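You operate a simulated robot arm through the tools that you are given. There is no shell and no other tool.

The job below is to be done with a simulated robot arm. You get a single attempt, and the scene is never put back.

Task
Wipe the belt crumbs off the table belt with the drive locked off.
Fine: isolator off, locked, START tried first; wipe with the purple block, put it back, then lock free and isolator on; belt stays off. What is to be rubbed or washed off counts as gone when no trace of it is left.

It is judged by the outcome, as a careful person would: the job done as asked, and still so three seconds after it is handed in. It fails if anything else is knocked over, pushed out of place, dropped, spilled or broken.

Robot
A 7-joint arm with a two-finger parallel gripper, fixed in place. Base frame: the origin is on the floor under the middle of its stand, x ahead of it, y to its left, z up. Units: cm, degrees, N and s.
With the tool pointing down near the work surface it reaches from about 38 to 88 cm from the base axis. Its first joint turns from -143.0 to 143.0 degrees. Payload 3 kg.
Tool frame: the origin (TCP) lies between the finger pads and is the grasp point; the fingertips stand 3 cm ahead of it; z points along the fingers, y is the line along which they close. Largest opening 9.4 cm; finger width 2.8, thickness 1; the body of the gripper, 5 by 9.6 cm, starts 5.5 cm behind the TCP.
Orientation is that of the tool frame in the base frame, as a unit quaternion [x, y, z, w]. With the fingers straight down and closing along the base's y, the tool's x points along the base's -x, its y along +y and its z along -z.

Tools
- The arm moves only by the tool play_rows. Its argument "steps" is a list that holds one entry, the list of rows, each a list of 7 numbers: the turn, a rotation vector about the tool's x, y, z in degrees, then the shift along the tool's x, y, z in cm, then the opening, from 0 (shut) to 1 (fully open). In form: [[[rx, ry, rz, dx, dy, dz, claw], ...]]. A call has 1 to 20 rows; each row is the pose to reach, as a shift and turn from the pose commanded when the call began, along the tool's axes at that moment. A row lasts 0.2 s, in which the tool goes at most 5 cm and 8.6 degrees; a call with a longer step from one row to the next is refused whole, and so is a gripper value outside its range. A pose out of reach is approached as far as the arm can. The call stops where the force on the tool passes 90 N (or 10 N more than at its start, if that is more) or the arm is blocked; 0.2 s more then pass. Each finger travels about 7.2 cm/s and halts on what it meets, pressing with about 30 N; the grip force reading is that of the motor and also rises with nothing between the fingers. The clock runs only during rows and for 0.2 s after the last one: add rows that repeat a pose to give the fingers time. It gives the time, the measured TCP pose, the force on the tool (base axes), the opening and the grip force at its end, in the units of the frame above (readings bear some noise), with the torque about the TCP (base axes, N m) and any sound that the robot's microphone picked up, and new pictures: "pictures" is both (left out), scene, wrist or none.
- Cameras (640 x 400 px; columns grow to the right, rows downward): "scene" is fixed at [5.29, 50.07, 138.84]; the picture's right is [-0.52, -0.86, 0.00], its down [-0.40, 0.24, -0.88] and it looks along [0.75, -0.46, -0.47] (base axes); focal length 289 px, centre (320, 200). "wrist" rides on the gripper at [7.6, 1.4, -10.3] in the tool frame; the picture's right is [-0.18, 0.98, 0.00], its down [-0.75, -0.14, -0.64] and it looks along [-0.63, -0.12, 0.77] (tool axes); focal length 243 px, centre (320, 200). There is no depth. A picture from a camera that has moved, and an enlarged one, comes with that camera's place and axes in the base frame and with its lens.
- close_up(camera, box): a new picture of the part [left, top, right, bottom] of that camera's present view, enlarged. It takes no simulated time.
- sign_off(): hands the job in; it is judged then, once.

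Places have to be worked out from the pictures, the camera data and where the tool is seen. Open the gripper and draw the arm clear of the work before you hand the job in, unless the task says otherwise.

The tools are called after ">>>" as a command line: name --argument value ..., lists and objects as JSON in quotes. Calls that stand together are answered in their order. play_rows: Moves the arm, as the interface text tells. Its arguments: {"type":"object","properties":{"steps":{"type":"array"},"pictures":{"type":"string","enum":["both","scene","wrist","none"]}},"required":["steps"]} The other tools are called the same way: close_up (camera, box) takes an enlarged picture of a part of a camera's view; sign_off () hands the job in.

At the start:

```text
clock: 0.0
ee_pos: [48.49, -18.11, 121.42]
ee_rot: [0.001, 1.0, 0.0, 0.001]
force: [0.4, 1.2, -0.6]
wrist_torque: [-0.01, 0.0, 0.04]
gripper_width: 9.42
grip_force: 0.1
```

scene: 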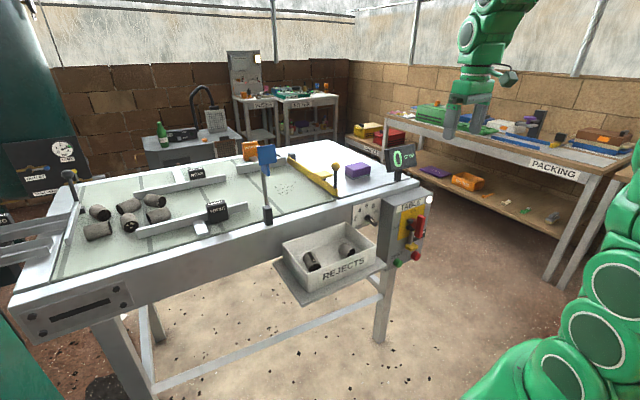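
wrist: 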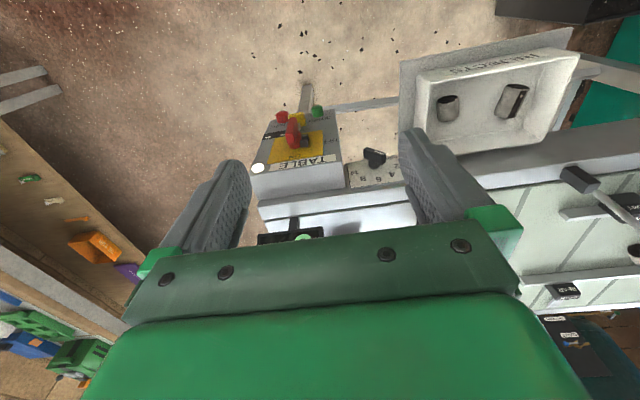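

I start by looking closely at the belt, the isolator panel and the purple block before moving.

>>> close_up --camera "scene" --box '[340, 170, 460, 270]'

>>> close_up --camera "scene" --box '[220, 130, 420, 255]'

>>> close_up --camera "wrist" --box '[230, 80, 430, 260]'

```text
4.00 times, centred on (400, 220) of scene
camera zoom: at [5.29, 50.07, 138.84], right [-0.52, -0.86, 0.0], down [-0.4, 0.24, -0.88], along [0.75, -0.46, -0.47], focal length 1156 px, centre (0, 120)
```

zoom: 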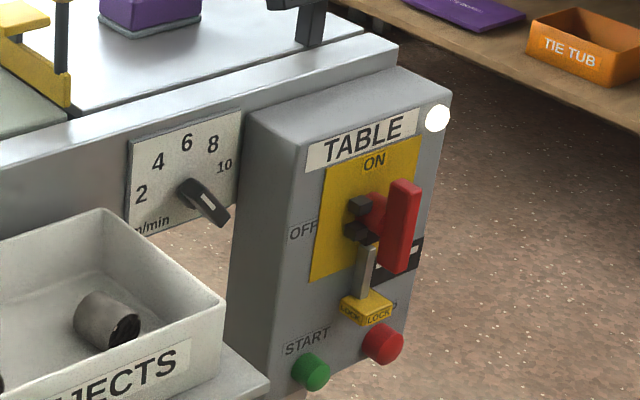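

```text
3.20 times, centred on (320, 192) of scene
camera zoom: at [5.29, 50.07, 138.84], right [-0.52, -0.86, 0.0], down [-0.4, 0.24, -0.88], along [0.75, -0.46, -0.47], focal length 925 px, centre (320, 224)
```

zoom: 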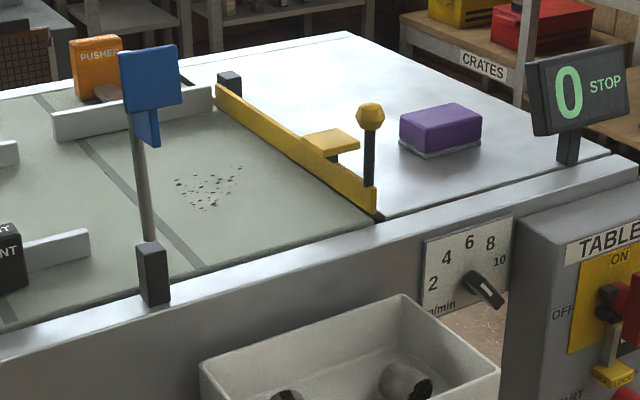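

```text
2.22 times, centred on (330, 170) of wrist
camera zoom: at [40.82, -16.72, 131.56], right [0.18, 0.98, 0.0], down [0.75, -0.14, 0.64], along [0.63, -0.12, -0.77], focal length 539 px, centre (298, 267)
```

zoom: 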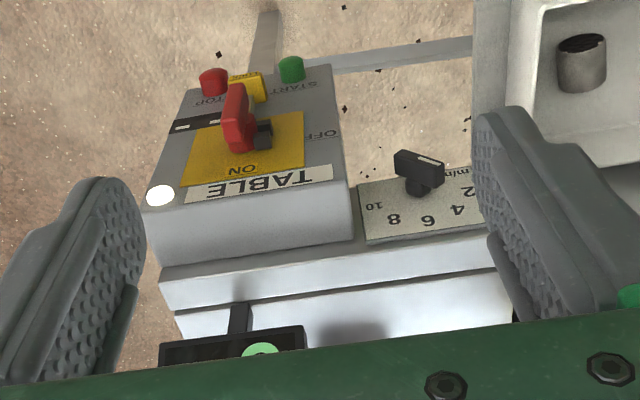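

The panel face looks to be at about x=65, y -18 to -32, z 60 to 92, with the isolator's red handle at roughly (61,-26,84) and the START button at about (64,-22,64.5). I'll tilt the tool toward horizontal and back off a little to see the panel better.

>>> play_rows --steps '[[[0, -8, 0, 0.2, -0.5, 1, 1], [0, -16, 0, 0.4, -1, 2, 1], [0, -24, 0, 0.6, -1.5, 3.5, 1], [0, -32, 0, 0.8, -2, 5, 1], [0, -40, 0, 1.0, -2.5, 6.5, 1], [0, -48, 0, 1.2, -3, 8, 1], [0, -56, 0, 1.4, -3.5, 9.5, 1], [0, -64, 0, 1.6, -4, 11, 1], [0, -72, 0, 1.8, -4.5, 12.5, 1], [0, -80, 0, 2, -5, 14, 1], [0, -88, 0, 2.2, -5.5, 16, 1], [0, -90, 0, 2.5, -6, 18, 1], [0, -90, 0, 2.5, -6, 18, 1]]]'

```text
clock: 2.8
ee_pos: [49.17, -35.99, 104.28]
ee_rot: [-0.001, 0.707, 0.0, 0.707]
force: [0.7, 0.9, -1.8]
wrist_torque: [-0.02, -0.18, -0.03]
gripper_width: 9.41
grip_force: 0.1
out of reach, approached as far as the arm can: row 7, 8, 9, 10, 11, 12, 13
camera wrist: at [39.01, -34.5, 96.66], right [0.0, 0.98, 0.18], down [-0.64, -0.14, 0.75], along [0.77, -0.12, 0.63], focal length 243 px, centre (320, 200)
```

scene: 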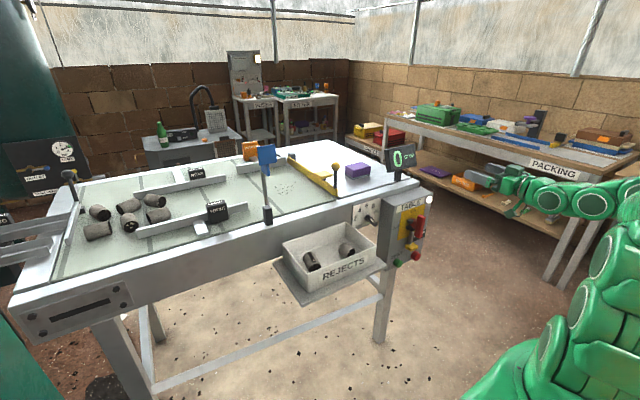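
wrist: 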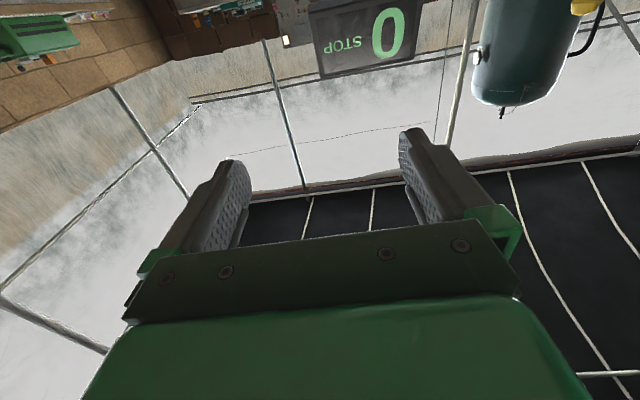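

The tool went horizontal, but the arm slid to (49,-36,104) because the pose I asked for was too close in. I'll shift outward toward x≈57 to get back inside the reachable region and check where the commanded pose is.

>>> play_rows --steps '[[[0, 0, 0, 0, 0, 1, 1], [0, 0, 0, 0, 0, 2, 1]]]' --pictures "none"

```text
clock: 3.4
ee_pos: [51.48, -35.8, 104.2]
ee_rot: [0.0, 0.707, 0.0, 0.707]
force: [0.1, -0.1, 0.5]
wrist_torque: [-0.01, 0.0, -0.04]
gripper_width: 9.38
grip_force: 0.1
```

The commanded pose follows the reached pose. Next I pitch the tool down about 39° and move to about (48,-26,88), so the wrist camera looks level at the panel.

>>> play_rows --steps '[[[0, 8, 0, 2.5, 1.6, -0.6, 1], [0, 16, 0, 5, 3.2, -1.2, 1], [0, 24, 0, 7.5, 4.8, -1.8, 1], [0, 32, 0, 10.5, 6.5, -2.4, 1], [0, 39, 0, 13.5, 8.2, -3, 1], [0, 39, 0, 16, 9.8, -3.5, 1], [0, 39, 0, 16, 9.8, -3.5, 1]]]'

```text
clock: 5.0
ee_pos: [50.35, -30.03, 91.82]
ee_rot: [0.0, 0.903, 0.001, 0.431]
force: [-0.5, 0.2, -0.7]
wrist_torque: [0.02, 0.03, -0.02]
gripper_width: 9.41
grip_force: 0.1
out of reach, approached as far as the arm can: row 1, 2, 3, 4, 5, 6, 7
camera wrist: at [37.68, -28.6, 92.29], right [0.12, 0.98, 0.14], down [-0.02, -0.14, 0.99], along [0.99, -0.12, 0.01], focal length 243 px, centre (320, 200)
```

scene: 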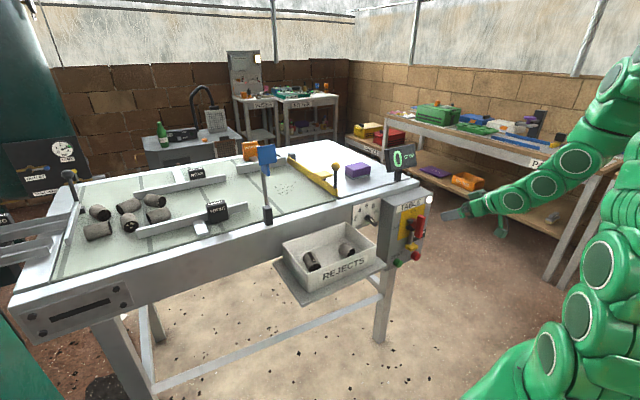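
wrist: 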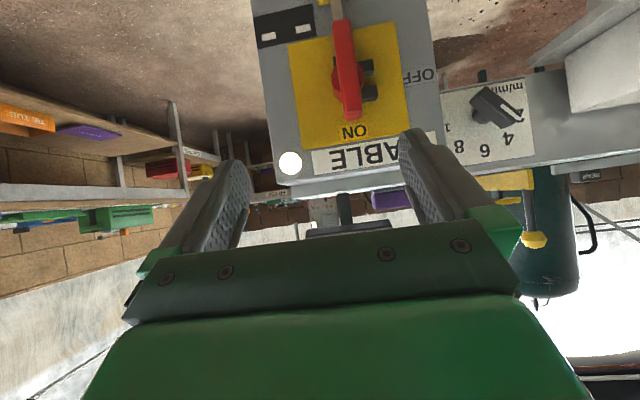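

The panel is now clearly visible, upside-down in the picture. I zoom in on the isolator.

>>> close_up --camera "wrist" --box '[240, 0, 460, 190]'

>>> close_up --camera "scene" --box '[375, 180, 445, 275]'

```text
2.11 times, centred on (350, 95) of wrist
camera zoom: at [37.68, -28.6, 92.29], right [0.12, 0.98, 0.14], down [-0.02, -0.14, 0.99], along [0.99, -0.12, 0.01], focal length 511 px, centre (257, 421)
```

zoom: 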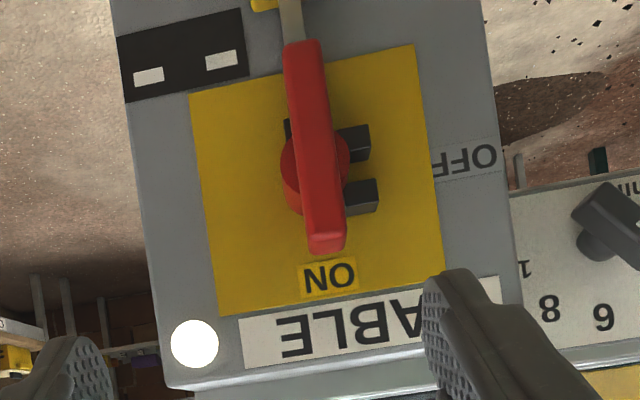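

```text
4.21 times, centred on (410, 228) of scene
camera zoom: at [5.29, 50.07, 138.84], right [-0.52, -0.86, 0.0], down [-0.4, 0.24, -0.88], along [0.75, -0.46, -0.47], focal length 1217 px, centre (-59, 84)
```

zoom: 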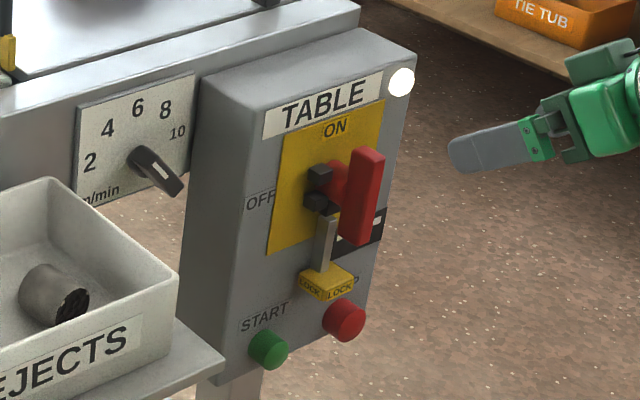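

I zoom in tighter on the handle, its prongs and the yellow lock bolt to get their depth.

>>> close_up --camera "scene" --box '[394, 200, 426, 232]'

>>> close_up --camera "scene" --box '[390, 225, 430, 268]'

>>> close_up --camera "wrist" --box '[310, 0, 400, 130]'

```text
12.50 times, centred on (410, 216) of scene
camera zoom: at [5.29, 50.07, 138.84], right [-0.52, -0.86, 0.0], down [-0.4, 0.24, -0.88], along [0.75, -0.46, -0.47], focal length 3612 px, centre (-805, 0)
```

zoom: 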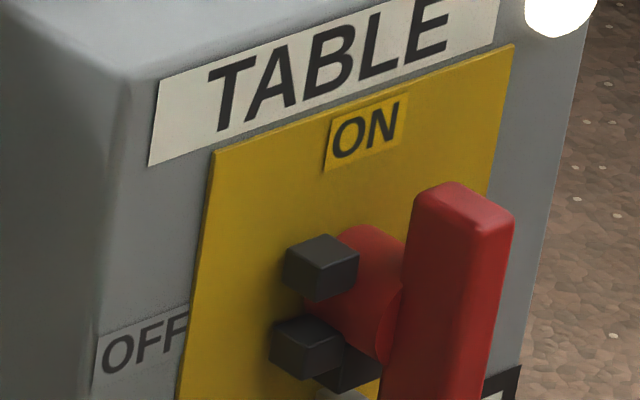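

```text
9.30 times, centred on (410, 246) of scene
camera zoom: at [5.29, 50.07, 138.84], right [-0.52, -0.86, 0.0], down [-0.4, 0.24, -0.88], along [0.75, -0.46, -0.47], focal length 2688 px, centre (-517, -233)
```

zoom: 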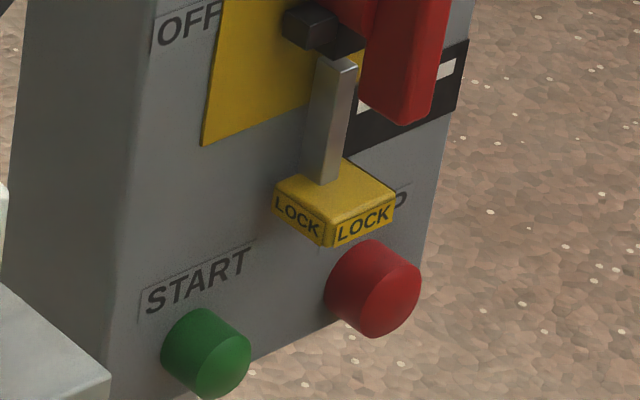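

```text
3.08 times, centred on (355, 65) of wrist
camera zoom: at [37.68, -28.6, 92.29], right [0.12, 0.98, 0.14], down [-0.02, -0.14, 0.99], along [0.99, -0.12, 0.01], focal length 746 px, centre (212, 615)
```

zoom: 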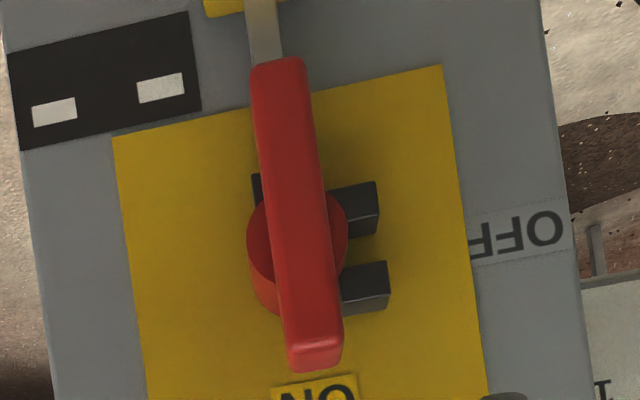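

The handle bar spans about y -27.9 to -26.4, z 76.2 to 85, x 60.2 to 62.4, with its hub axis at y≈-27.05, z≈80.55. A fork on the hub should swing down over the yellow "LOCK" bolt when it is turned to OFF. I bring the open gripper horizontal in front of the handle.

>>> play_rows --steps '[[[0, -7, 0, 0.9, 0.5, 2.0, 1], [0, -14, 0, 1.8, 1.0, 4.0, 1], [0, -21, 0, 2.7, 1.5, 6.0, 1], [0, -28, 0, 3.6, 2.0, 8.0, 1], [0, -34, 0, 4.4, 2.5, 9.8, 1], [0, -39, 0, 5.23, 3.0, 11.5, 1], [0, -39, 0, 5.23, 3.0, 11.5, 1]]]'

```text
clock: 6.6
ee_pos: [56.17, -27.47, 80.48]
ee_rot: [0.0, 0.707, 0.0, 0.707]
force: [0.9, 0.7, 0.0]
wrist_torque: [-0.01, -0.01, 0.0]
gripper_width: 9.4
grip_force: 0.1
out of reach, approached as far as the arm can: row 1, 2, 3, 4
camera wrist: at [45.94, -25.98, 72.68], right [0.0, 0.98, 0.18], down [-0.64, -0.14, 0.75], along [0.77, -0.12, 0.63], focal length 243 px, centre (320, 200)
```

scene: 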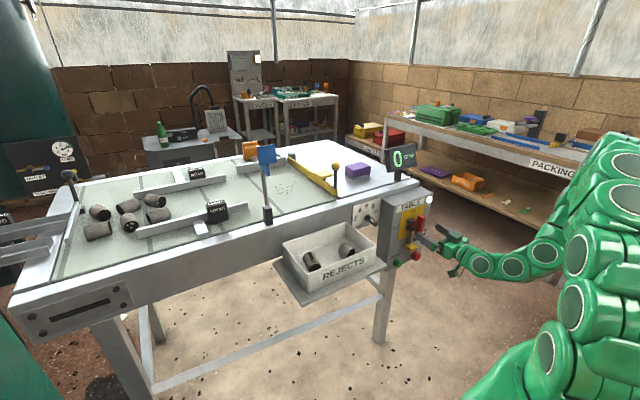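
wrist: 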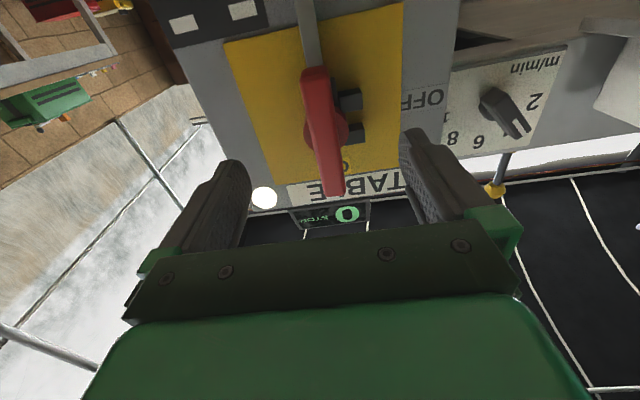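

The tool is horizontal and centred in front of the handle. Before gripping, I check in free space that the wrist can turn the 90° needed, from ON to OFF, and return.

>>> play_rows --steps '[[[0, 0, -8.5, 0, 0, 0, 1], [0, 0, -17, 0, 0, 0, 1], [0, 0, -25.5, 0, 0, 0, 1], [0, 0, -34, 0, 0, 0, 1], [0, 0, -42.5, 0, 0, 0, 1], [0, 0, -51, 0, 0, 0, 1], [0, 0, -59.5, 0, 0, 0, 1], [0, 0, -68, 0, 0, 0, 1], [0, 0, -76.5, 0, 0, 0, 1], [0, 0, -85, 0, 0, 0, 1], [0, 0, -92, 0, 0, 0, 1], [0, 0, -92, 0, 0, 0, 1]]]'

```text
clock: 9.2
ee_pos: [56.15, -27.43, 80.52]
ee_rot: [0.509, -0.491, 0.509, -0.491]
force: [0.5, 0.4, -0.1]
wrist_torque: [0.02, 0.02, -0.04]
gripper_width: 9.36
grip_force: 0.1
camera wrist: at [45.95, -35.12, 79.25], right [0.0, 0.15, -0.99], down [-0.64, 0.76, 0.11], along [0.77, 0.63, 0.1], focal length 243 px, centre (320, 200)
```

scene: 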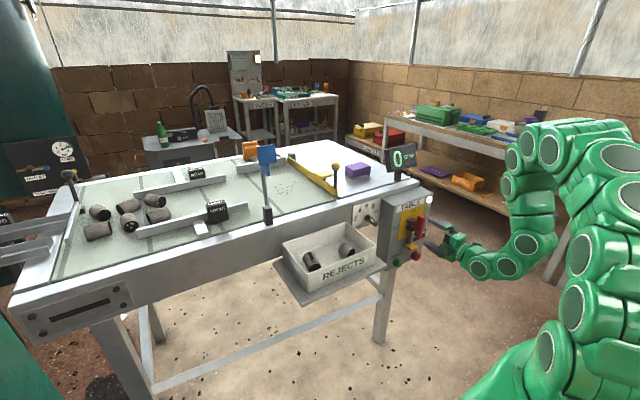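
wrist: 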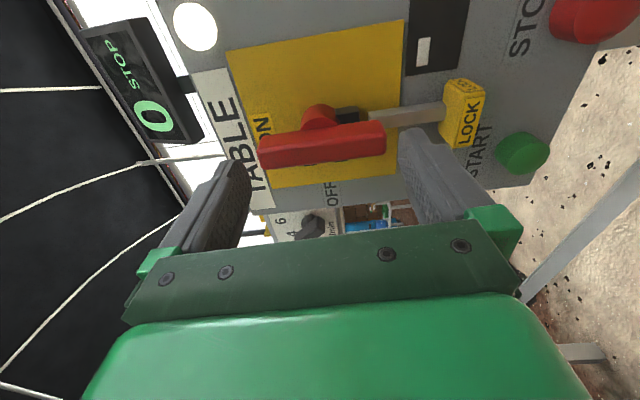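

The 90° turn works. I take a close-up of the lock bolt and buttons from here, since this is a useful second view.

>>> close_up --camera "wrist" --box '[230, 0, 640, 240]'

```text
1.56 times, centred on (435, 120) of wrist
camera zoom: at [45.95, -35.12, 79.25], right [0.0, 0.15, -0.99], down [-0.64, 0.76, 0.11], along [0.77, 0.63, 0.1], focal length 379 px, centre (140, 325)
```

zoom: 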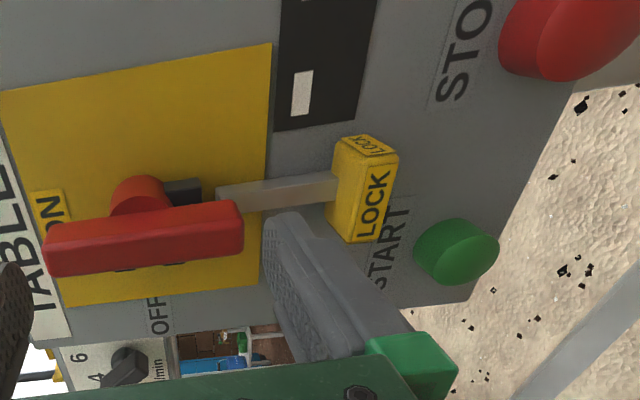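

Lock bolt located: the tab is about y -29.3 to -25.5, x 62 to 65, top z≈71, with its rod tip at z≈77. Now I rotate back to vertical alignment and advance so the pads straddle the handle bar at the hub axis.

>>> play_rows --steps '[[[0, 0, 8.5, 0, 0, 0, 1], [0, 0, 17, 0, 0, 0, 1], [0, 0, 25.5, 0, 0, 0, 1], [0, 0, 34, 0, 0, 0, 1], [0, 0, 42.5, 0, 0, 0, 1], [0, 0, 51, 0, 0, 0, 1], [0, 0, 59.5, 0, 0, 0, 1], [0, 0, 68, 0, 0, 0, 1], [0, 0, 76.5, 0, 0, 0, 1], [0, 0, 85, 0, 0, 0, 1], [0, 0, 92, -0.35, 0, 0, 1], [0, 0, 92, -0.35, 0, 1.3, 1], [0, 0, 92, -0.35, 0, 2.5, 1], [0, 0, 92, -0.35, 0, 3.6, 1], [0, 0, 92, -0.35, 0, 3.6, 1]]]'

```text
clock: 12.4
ee_pos: [59.71, -27.08, 80.28]
ee_rot: [0.001, 0.707, 0.0, 0.707]
force: [-0.8, 0.1, -0.2]
wrist_torque: [-0.02, -0.02, -0.01]
gripper_width: 9.41
grip_force: 0.1
camera wrist: at [49.58, -25.74, 72.57], right [0.0, 0.98, 0.18], down [-0.64, -0.14, 0.75], along [0.77, -0.12, 0.63], focal length 243 px, centre (320, 200)
```

scene: 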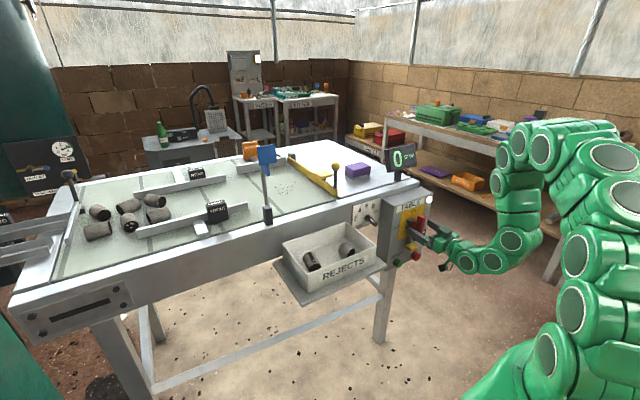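
wrist: 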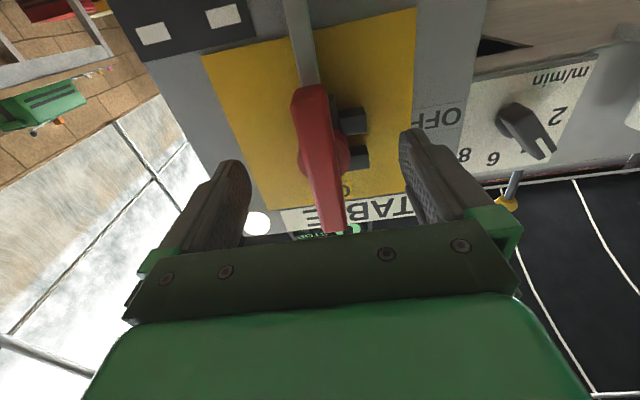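

The gripper straddles the bar with no contact. I close it on the handle.

>>> play_rows --steps '[[[0, 0, 0, 0, 0, 0, 0.5], [0, 0, 0, 0, 0, 0, 0.2], [0, 0, 0, 0, 0, 0, 0], [0, 0, 0, 0, 0, 0, 0], [0, 0, 0, 0, 0, 0, 0]]]'

```text
clock: 13.6
ee_pos: [59.8, -26.99, 80.23]
ee_rot: [-0.002, 0.707, 0.002, 0.707]
force: [-7.0, 32.7, 7.7]
wrist_torque: [-0.13, -0.42, 0.2]
gripper_width: 1.78
grip_force: 44.8
camera wrist: at [49.57, -25.59, 72.57], right [0.0, 0.98, 0.19], down [-0.64, -0.14, 0.75], along [0.77, -0.12, 0.63], focal length 243 px, centre (320, 200)
```

scene: 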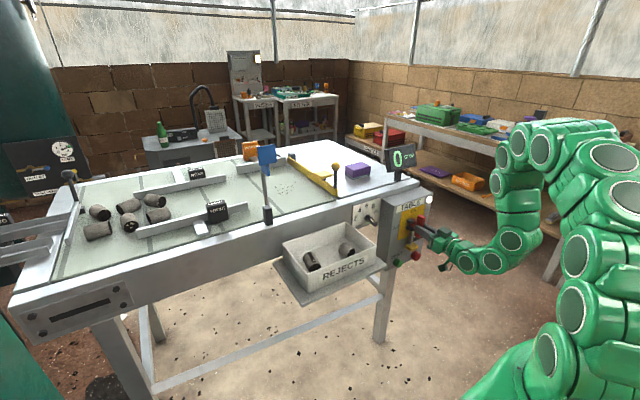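
wrist: 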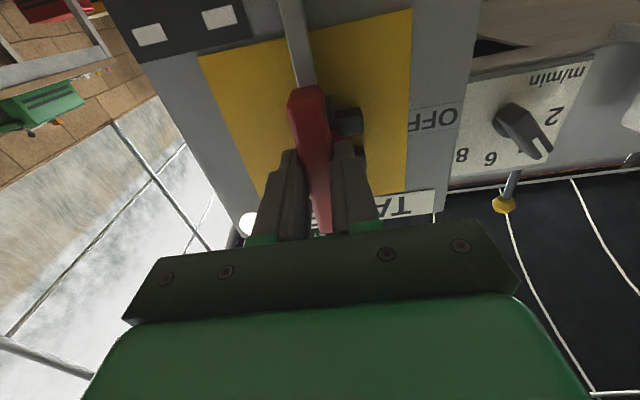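

The bar is gripped (1.78 cm wide), but there is about 33 N of side force, so the bar sits slightly more to +y than my centre. I shift by +0.3 cm in y to relieve it before twisting.

>>> play_rows --steps '[[[0, 0, 0, 0, 0.15, 0, 0], [0, 0, 0, 0, 0.3, 0, 0], [0, 0, 0, 0, 0.3, 0, 0]]]' --pictures "none"

```text
clock: 14.4
ee_pos: [59.79, -27.02, 80.2]
ee_rot: [0.0, 0.708, -0.001, 0.706]
force: [34.3, 17.3, -18.8]
wrist_torque: [-0.03, 0.94, 0.25]
gripper_width: 1.79
grip_force: 44.7
```

The side force has halved. I shift slightly more and check whether the forces settle.

>>> play_rows --steps '[[[0, 0, 0, 0, 0.15, 0, 0], [0, 0, 0, 0, 0.3, 0, 0], [0, 0, 0, 0, 0.3, 0, 0], [0, 0, 0, 0, 0.3, 0, 0]]]' --pictures "none"

```text
clock: 15.4
ee_pos: [59.89, -27.04, 80.3]
ee_rot: [0.002, 0.707, -0.004, 0.708]
force: [-6.9, -57.4, -7.2]
wrist_torque: [-0.2, -0.58, -0.19]
gripper_width: 1.74
grip_force: 45.0
```

That overshot (-57 N in y). I shift back 0.2 cm.

>>> play_rows --steps '[[[0, 0, 0, 0, -0.1, 0, 0], [0, 0, 0, 0, -0.2, 0, 0], [0, 0, 0, 0, -0.2, 0, 0], [0, 0, 0, 0, -0.2, 0, 0]]]' --pictures "none"

```text
clock: 16.4
ee_pos: [59.65, -26.98, 80.45]
ee_rot: [0.002, 0.707, -0.003, 0.707]
force: [-3.3, -55.7, -8.4]
wrist_torque: [-0.27, 0.65, -0.49]
gripper_width: 1.77
grip_force: 45.5
```

The side load won't settle, so I open the fingers slightly to release it and read the true free position.

>>> play_rows --steps '[[[0, 0, 0, 0, 0, 0, 0.4], [0, 0, 0, 0, 0, 0, 0.4], [0, 0, 0, 0, 0, 0, 0.4]]]'

>>> close_up --camera "wrist" --box '[240, 60, 400, 250]'

```text
clock: 17.2
ee_pos: [59.82, -26.71, 80.33]
ee_rot: [0.0, 0.707, 0.0, 0.707]
force: [0.3, -1.3, -0.3]
wrist_torque: [-0.01, 0.06, 0.01]
gripper_width: 3.77
grip_force: 0.0
camera wrist: at [49.61, -25.29, 72.67], right [0.0, 0.98, 0.18], down [-0.64, -0.14, 0.75], along [0.77, -0.12, 0.63], focal length 243 px, centre (320, 200)
```

scene: 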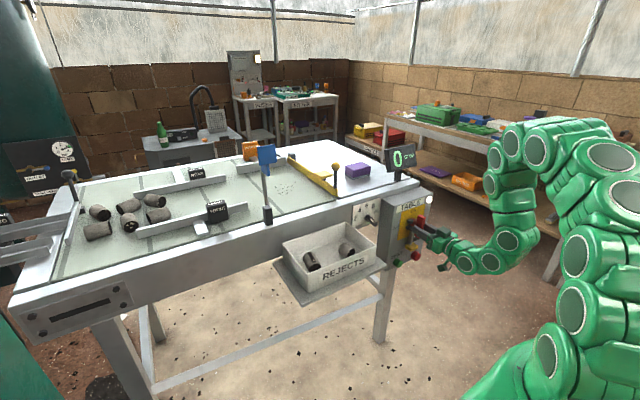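
wrist: 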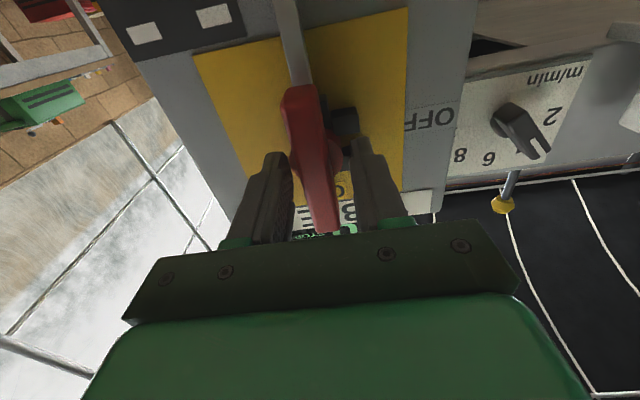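

```text
2.11 times, centred on (320, 155) of wrist
camera zoom: at [49.61, -25.29, 72.67], right [0.0, 0.98, 0.18], down [-0.64, -0.14, 0.75], along [0.77, -0.12, 0.63], focal length 511 px, centre (320, 295)
```

zoom: 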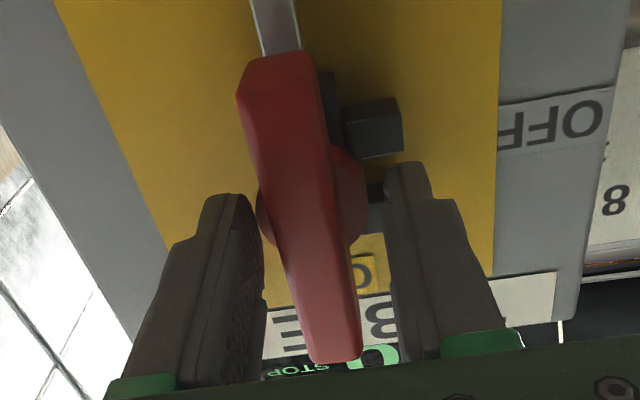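

Free TCP y reads -26.71, so the bar centre is at about -27.03. I'll grip the upper half of the bar instead, 2.5 cm above the hub, so I can swing it through an arc with good leverage.

>>> play_rows --steps '[[[0, 0, 0, -0.8, -0.15, 0, 0.4], [0, 0, 0, -1.8, -0.33, 0, 0.4], [0, 0, 0, -2.65, -0.33, 0, 0.4], [0, 0, 0, -2.65, -0.33, 0, 0.4], [0, 0, 0, -2.65, -0.33, 0, 0], [0, 0, 0, -2.65, -0.33, 0, 0], [0, 0, 0, -2.65, -0.33, 0, 0]]]' --pictures "wrist"

```text
clock: 18.8
ee_pos: [59.82, -26.97, 83.03]
ee_rot: [-0.001, 0.707, 0.002, 0.707]
force: [-6.4, 29.7, 11.7]
wrist_torque: [0.63, -0.1, 0.16]
gripper_width: 1.79
grip_force: 44.8
camera wrist: at [49.58, -25.59, 75.28], right [0.0, 0.98, 0.18], down [-0.64, -0.14, 0.75], along [0.77, -0.12, 0.63], focal length 243 px, centre (320, 200)
```

wrist: 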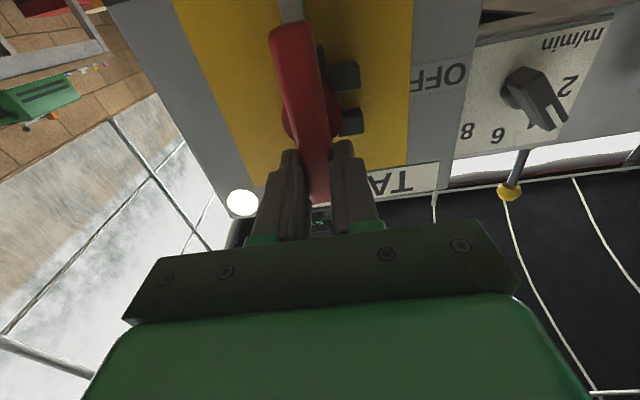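

I have a firm grip 2.5 cm above the hub. Now I swing the handle counter-clockwise (seen from the front) through 90° to OFF.

>>> play_rows --steps '[[[0, 0, -7.5, 0.02, 0.33, 0, 0], [0, 0, -15, 0.085, 0.65, 0, 0], [0, 0, -22.5, 0.19, 0.96, 0, 0], [0, 0, -30, 0.335, 1.25, 0, 0], [0, 0, -37.5, 0.52, 1.52, 0, 0], [0, 0, -45, 0.73, 1.77, 0, 0], [0, 0, -52.5, 0.98, 1.98, 0, 0], [0, 0, -60, 1.25, 2.165, 0, 0], [0, 0, -67.5, 1.54, 2.31, 0, 0], [0, 0, -75, 1.85, 2.415, 0, 0], [0, 0, -82.5, 2.17, 2.48, 0, 0], [0, 0, -90, 2.5, 2.5, 0, 0], [0, 0, -90, 2.5, 2.5, 0, 0]]]'

```text
clock: 21.6
ee_pos: [59.84, -24.51, 80.51]
ee_rot: [0.501, -0.5, 0.5, -0.499]
force: [7.1, 42.5, -48.2]
wrist_torque: [1.22, 0.68, 0.94]
gripper_width: 1.78
grip_force: 44.7
camera wrist: at [49.58, -32.14, 79.01], right [0.0, 0.18, -0.98], down [-0.64, 0.75, 0.14], along [0.77, 0.63, 0.12], focal length 243 px, centre (320, 200)
```

scene: 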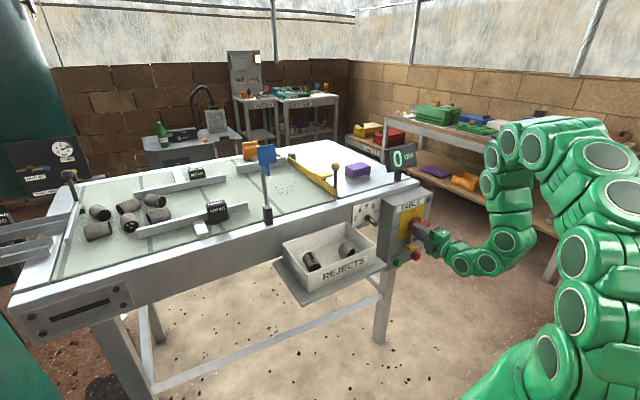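
wrist: 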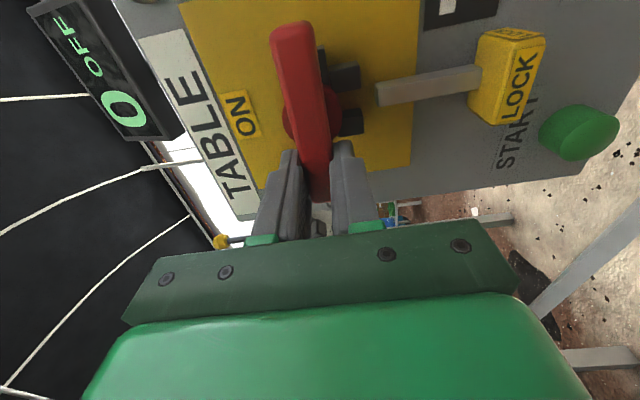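

The display now reads "0 OFF" and the fork points down toward the bolt. I release the handle and back off.

>>> play_rows --steps '[[[0, 0, 0, 0, 0, 0, 0.35], [0, 0, 0, 0, 0, 0, 0.35], [0, 0, 0, 0, 0, -1, 0.35], [0, 0, 0, 0, 0, -2.5, 0.35], [0, 0, 0, 0, 0, -4, 0.35], [0, 0, 0, 0, 0, -4, 0.35]]]'

>>> close_up --camera "scene" --box '[375, 135, 445, 275]'

>>> close_up --camera "wrist" --box '[230, 0, 640, 240]'

```text
clock: 23.0
ee_pos: [55.88, -24.54, 80.65]
ee_rot: [-0.5, 0.499, -0.5, 0.501]
force: [0.2, 0.3, 0.6]
wrist_torque: [-0.02, -0.02, 0.01]
gripper_width: 3.3
grip_force: 0.0
camera wrist: at [45.6, -32.12, 79.09], right [0.0, 0.18, -0.98], down [-0.64, 0.75, 0.14], along [0.77, 0.63, 0.12], focal length 243 px, centre (320, 200)
```

scene: 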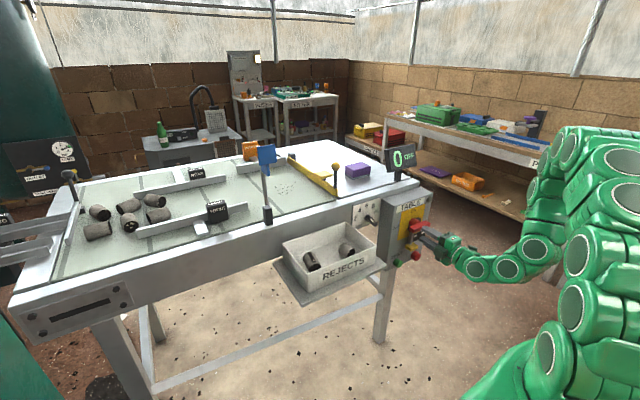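
wrist: 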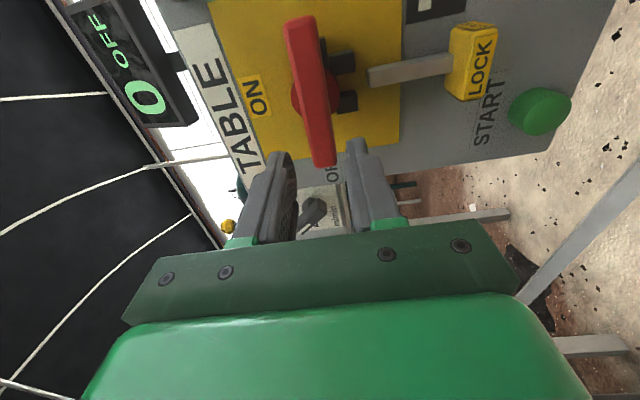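

```text
2.86 times, centred on (410, 205) of scene
camera zoom: at [5.29, 50.07, 138.84], right [-0.52, -0.86, 0.0], down [-0.4, 0.24, -0.88], along [0.75, -0.46, -0.47], focal length 826 px, centre (63, 186)
```

zoom: 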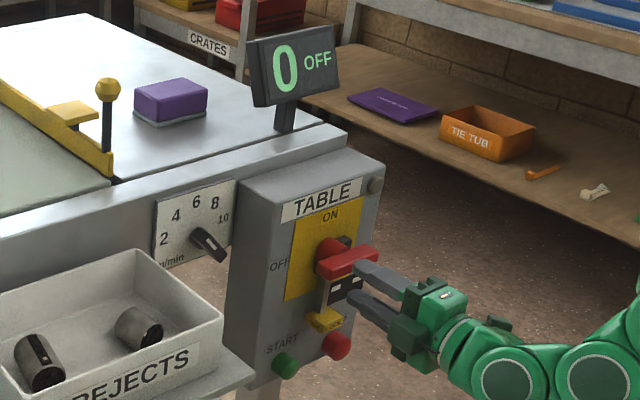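

```text
1.56 times, centred on (435, 120) of wrist
camera zoom: at [45.6, -32.12, 79.09], right [0.0, 0.18, -0.98], down [-0.64, 0.75, 0.14], along [0.77, 0.63, 0.12], focal length 379 px, centre (140, 325)
```

zoom: 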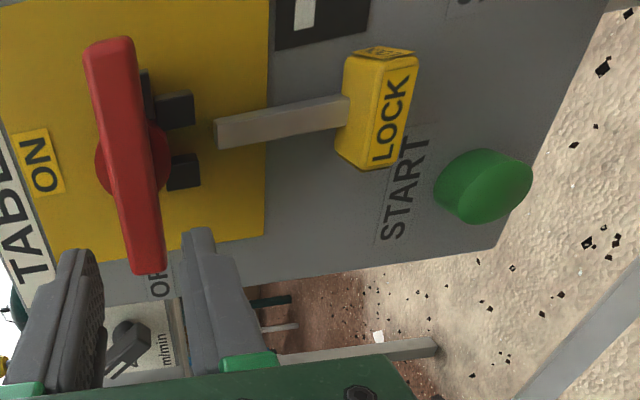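

The isolator is at OFF: the handle is horizontal and the panel lamp is dark. The lock tab is at about x 62-65, y -29.2 to -25.4, z 69.3-70.9, with the rod tip about 1 cm under the fork. I turn the gripper back to closing along y and drop in front of the tab.

>>> play_rows --steps '[[[0, 0, 8.4, 0.25, 1, 0.1, 0.5], [0, 0, 16.8, 0.5, 2, 0.1, 0.6], [0, 0, 25.2, 0.75, 3, 0.2, 0.7], [0, 0, 33.6, 1.0, 4, 0.2, 0.7], [0, 0, 42, 1.25, 5, 0.3, 0.7], [0, 0, 50.4, 1.5, 6, 0.3, 0.7], [0, 0, 58.8, 1.75, 7, 0.4, 0.7], [0, 0, 67.2, 2.0, 8, 0.4, 0.7], [0, 0, 75.6, 2.25, 9, 0.5, 0.7], [0, 0, 84, 2.5, 10, 0.5, 0.7], [0, 0, 90, 2.7, 10.5, 0.6, 0.7], [0, 0, 90, 2.7, 10.5, 0.6, 0.7]]]'

>>> close_up --camera "wrist" --box '[200, 0, 450, 230]'

```text
clock: 25.6
ee_pos: [56.42, -27.39, 70.25]
ee_rot: [0.001, 0.707, 0.001, 0.707]
force: [0.6, 0.1, 0.0]
wrist_torque: [-0.01, 0.0, 0.01]
gripper_width: 6.59
grip_force: 0.1
camera wrist: at [46.2, -25.96, 62.45], right [0.0, 0.98, 0.18], down [-0.64, -0.14, 0.75], along [0.77, -0.12, 0.63], focal length 243 px, centre (320, 200)
```

scene: 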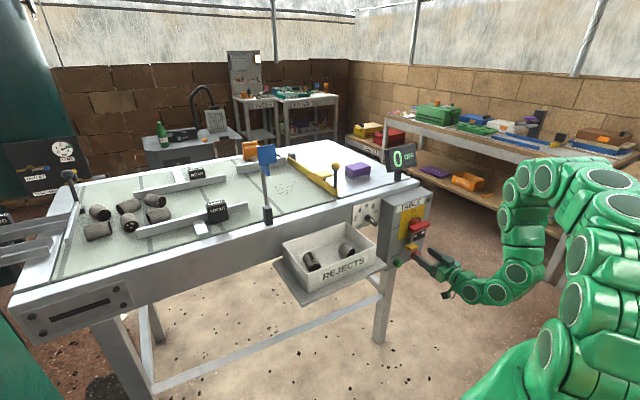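
wrist: 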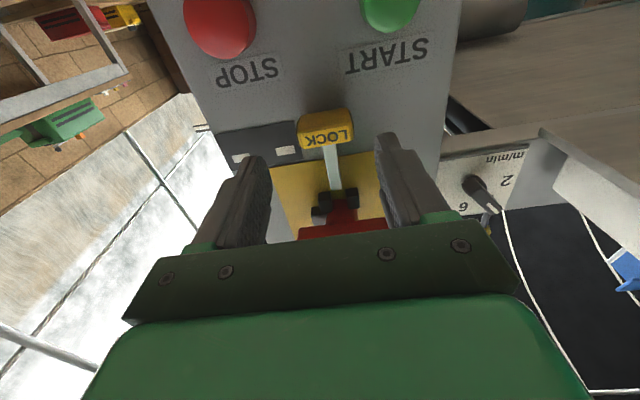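

```text
1.74 times, centred on (325, 115) of wrist
camera zoom: at [46.2, -25.96, 62.45], right [0.0, 0.98, 0.18], down [-0.64, -0.14, 0.75], along [0.77, -0.12, 0.63], focal length 422 px, centre (311, 348)
```

zoom: 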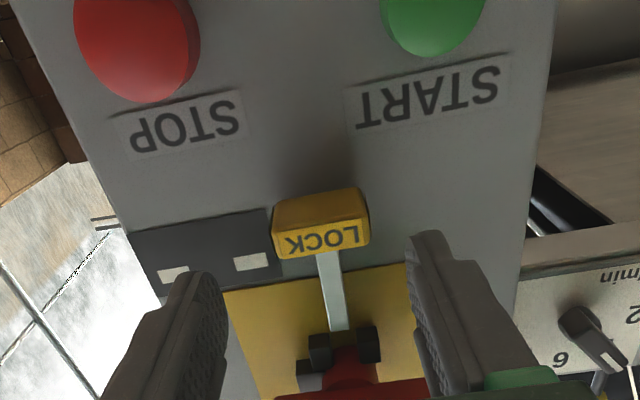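

The tab's front centre is at about (62.1,-27.05,70.0). I advance to straddle it, keeping above the STOP button, and close on it.

>>> play_rows --steps '[[[0, 0, 0, 0, 0.3, 1.5, 0.7], [0, 0, 0, 0, 0.3, 3, 0.7], [0, 0, 0, 0, 0.3, 4.3, 0.7], [0, 0, 0, 0, 0.3, 4.3, 0.7], [0, 0, 0, 0, 0.3, 4.3, 0.4], [0, 0, 0, 0, 0.3, 4.3, 0.2], [0, 0, 0, 0, 0.3, 4.3, 0.2], [0, 0, 0, 0, 0.3, 4.3, 0.2]]]'

>>> close_up --camera "wrist" --box '[200, 0, 450, 230]'

```text
clock: 27.4
ee_pos: [60.69, -27.0, 70.08]
ee_rot: [0.0, 0.707, 0.001, 0.707]
force: [1.0, 20.4, 3.2]
wrist_torque: [0.25, -0.06, 0.4]
gripper_width: 3.97
grip_force: 44.7
camera wrist: at [50.43, -25.58, 62.4], right [0.0, 0.98, 0.18], down [-0.64, -0.14, 0.75], along [0.77, -0.12, 0.63], focal length 243 px, centre (320, 200)
```

scene: 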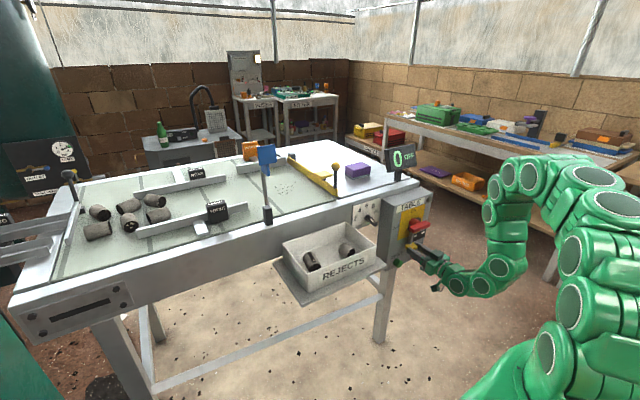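
wrist: 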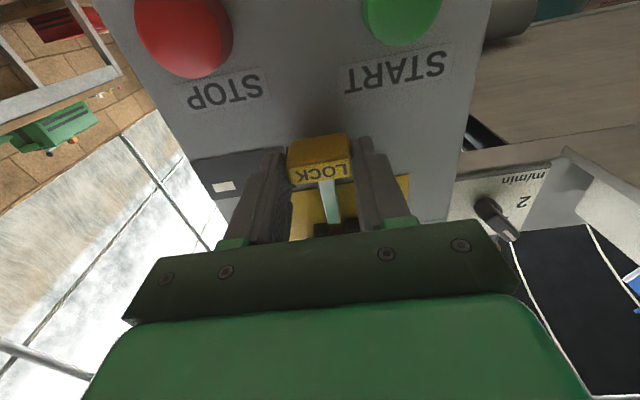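

```text
1.74 times, centred on (325, 115) of wrist
camera zoom: at [50.43, -25.58, 62.4], right [0.0, 0.98, 0.18], down [-0.64, -0.14, 0.75], along [0.77, -0.12, 0.63], focal length 422 px, centre (311, 348)
```

zoom: 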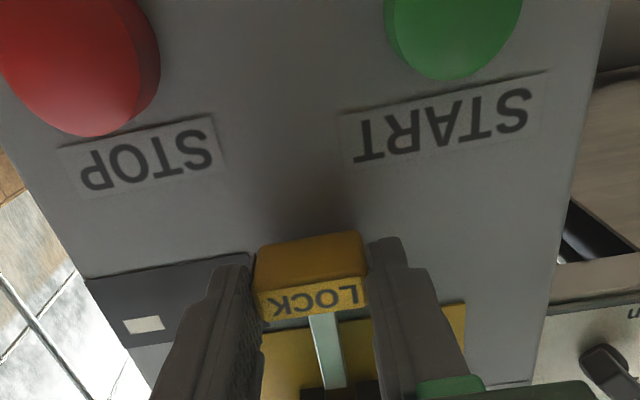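

The tab is gripped (3.97 cm). I lift it slowly to slide the bolt up into the fork.

>>> play_rows --steps '[[[0, 0, 0, -0.3, 0, 0, 0.2], [0, 0, 0, -0.6, 0, 0, 0.2], [0, 0, 0, -0.9, 0, 0, 0.2], [0, 0, 0, -1.2, 0, 0, 0.2], [0, 0, 0, -1.5, 0, 0, 0.2], [0, 0, 0, -1.8, 0, 0, 0.2], [0, 0, 0, -1.8, 0, 0, 0.2]]]'

>>> close_up --camera "scene" --box '[375, 135, 445, 275]'

>>> close_up --camera "wrist" --box '[200, 0, 450, 240]'

```text
clock: 29.0
ee_pos: [60.66, -26.97, 71.77]
ee_rot: [0.001, 0.707, 0.0, 0.707]
force: [-17.6, 29.0, -0.4]
wrist_torque: [0.18, 0.43, 0.64]
gripper_width: 4.0
grip_force: 44.7
camera wrist: at [50.43, -25.57, 64.08], right [0.0, 0.98, 0.18], down [-0.64, -0.14, 0.75], along [0.77, -0.12, 0.63], focal length 243 px, centre (320, 200)
```

scene: 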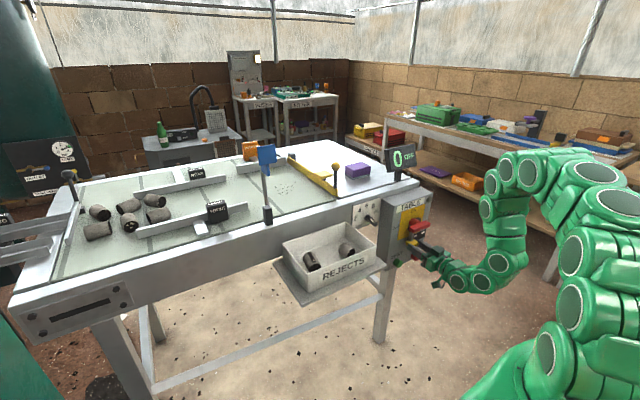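
wrist: 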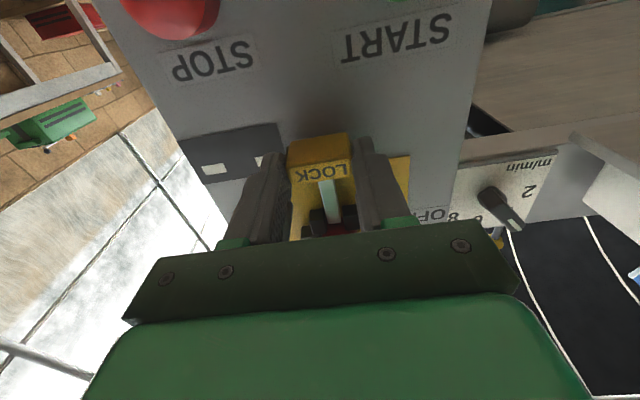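

```text
2.86 times, centred on (410, 205) of scene
camera zoom: at [5.29, 50.07, 138.84], right [-0.52, -0.86, 0.0], down [-0.4, 0.24, -0.88], along [0.75, -0.46, -0.47], focal length 826 px, centre (63, 186)
```

zoom: 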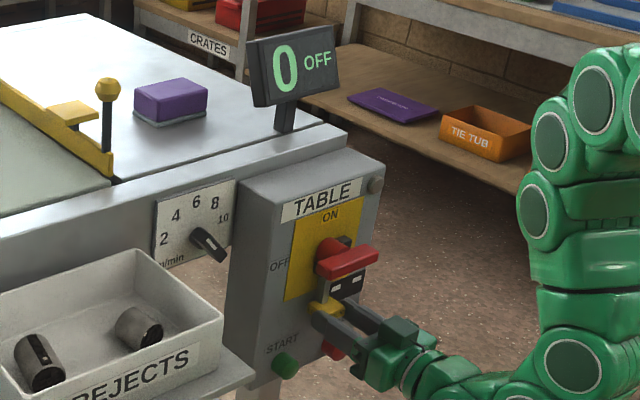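

```text
1.67 times, centred on (325, 120) of wrist
camera zoom: at [50.43, -25.57, 64.08], right [0.0, 0.98, 0.18], down [-0.64, -0.14, 0.75], along [0.77, -0.12, 0.63], focal length 404 px, centre (312, 333)
```

zoom: 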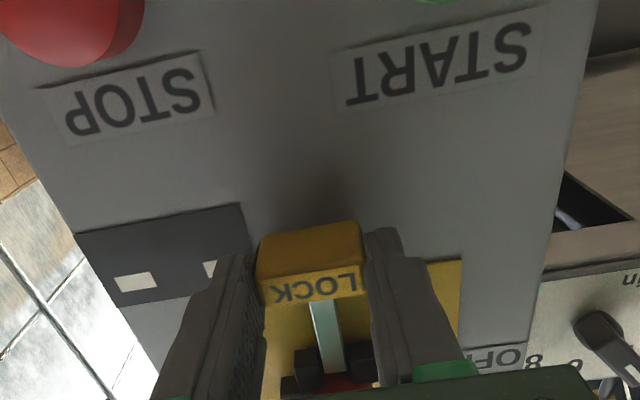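

The bolt slid up 1.7 cm and its rod is entering the fork. I keep lifting in small steps until it bottoms out.

>>> play_rows --steps '[[[0, 0, 0, -0.25, 0, 0, 0.2], [0, 0, 0, -0.5, 0, 0, 0.2], [0, 0, 0, -0.75, 0, 0, 0.2], [0, 0, 0, -1.0, 0, 0, 0.2], [0, 0, 0, -1.2, 0, 0, 0.2], [0, 0, 0, -1.2, 0, 0, 0.2]]]'

>>> close_up --camera "scene" --box '[380, 195, 440, 275]'

>>> close_up --camera "wrist" --box '[200, 0, 450, 240]'

```text
clock: 30.4
ee_pos: [60.71, -27.07, 73.05]
ee_rot: [0.001, 0.709, 0.0, 0.705]
force: [-14.0, 15.5, -41.3]
wrist_torque: [-0.17, 1.1, 0.41]
gripper_width: 3.96
grip_force: 44.5
camera wrist: at [50.38, -25.55, 65.39], right [0.0, 0.98, 0.18], down [-0.64, -0.14, 0.76], along [0.77, -0.12, 0.63], focal length 243 px, centre (320, 200)
```

scene: 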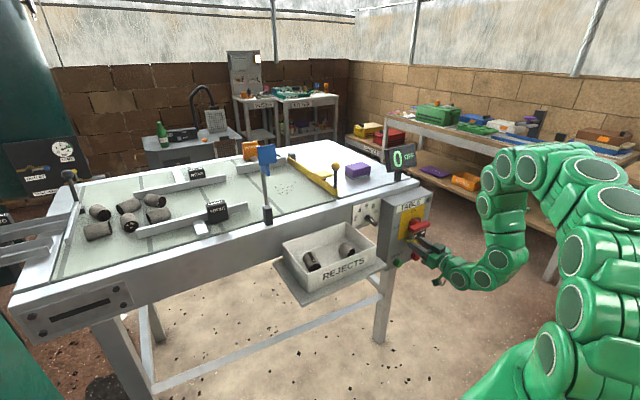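
wrist: 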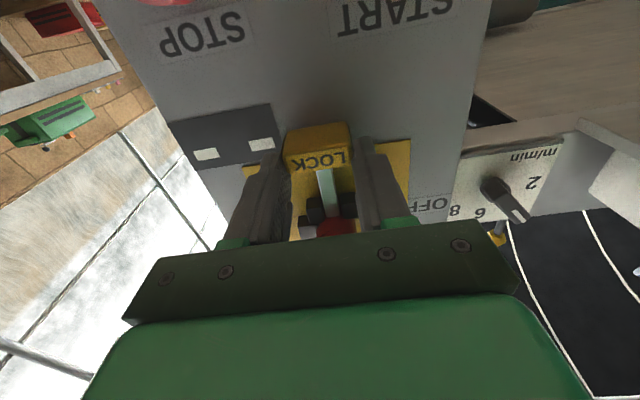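

```text
5.00 times, centred on (410, 235) of scene
camera zoom: at [5.29, 50.07, 138.84], right [-0.52, -0.86, 0.0], down [-0.4, 0.24, -0.88], along [0.75, -0.46, -0.47], focal length 1445 px, centre (-130, 25)
```

zoom: 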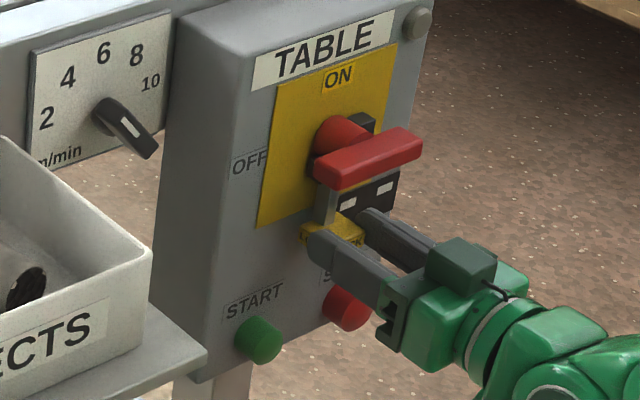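

```text
1.67 times, centred on (325, 120) of wrist
camera zoom: at [50.38, -25.55, 65.39], right [0.0, 0.98, 0.18], down [-0.64, -0.14, 0.76], along [0.77, -0.12, 0.63], focal length 404 px, centre (312, 333)
```

zoom: 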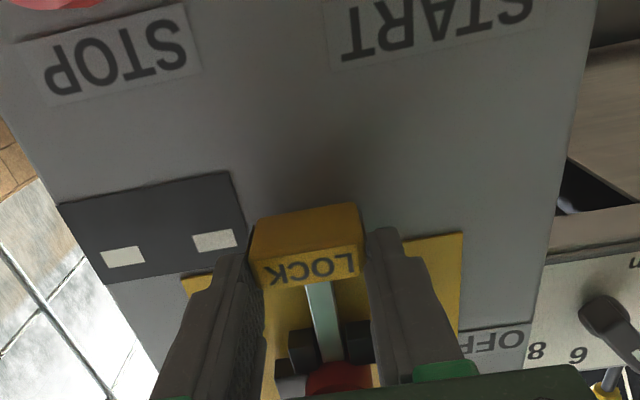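

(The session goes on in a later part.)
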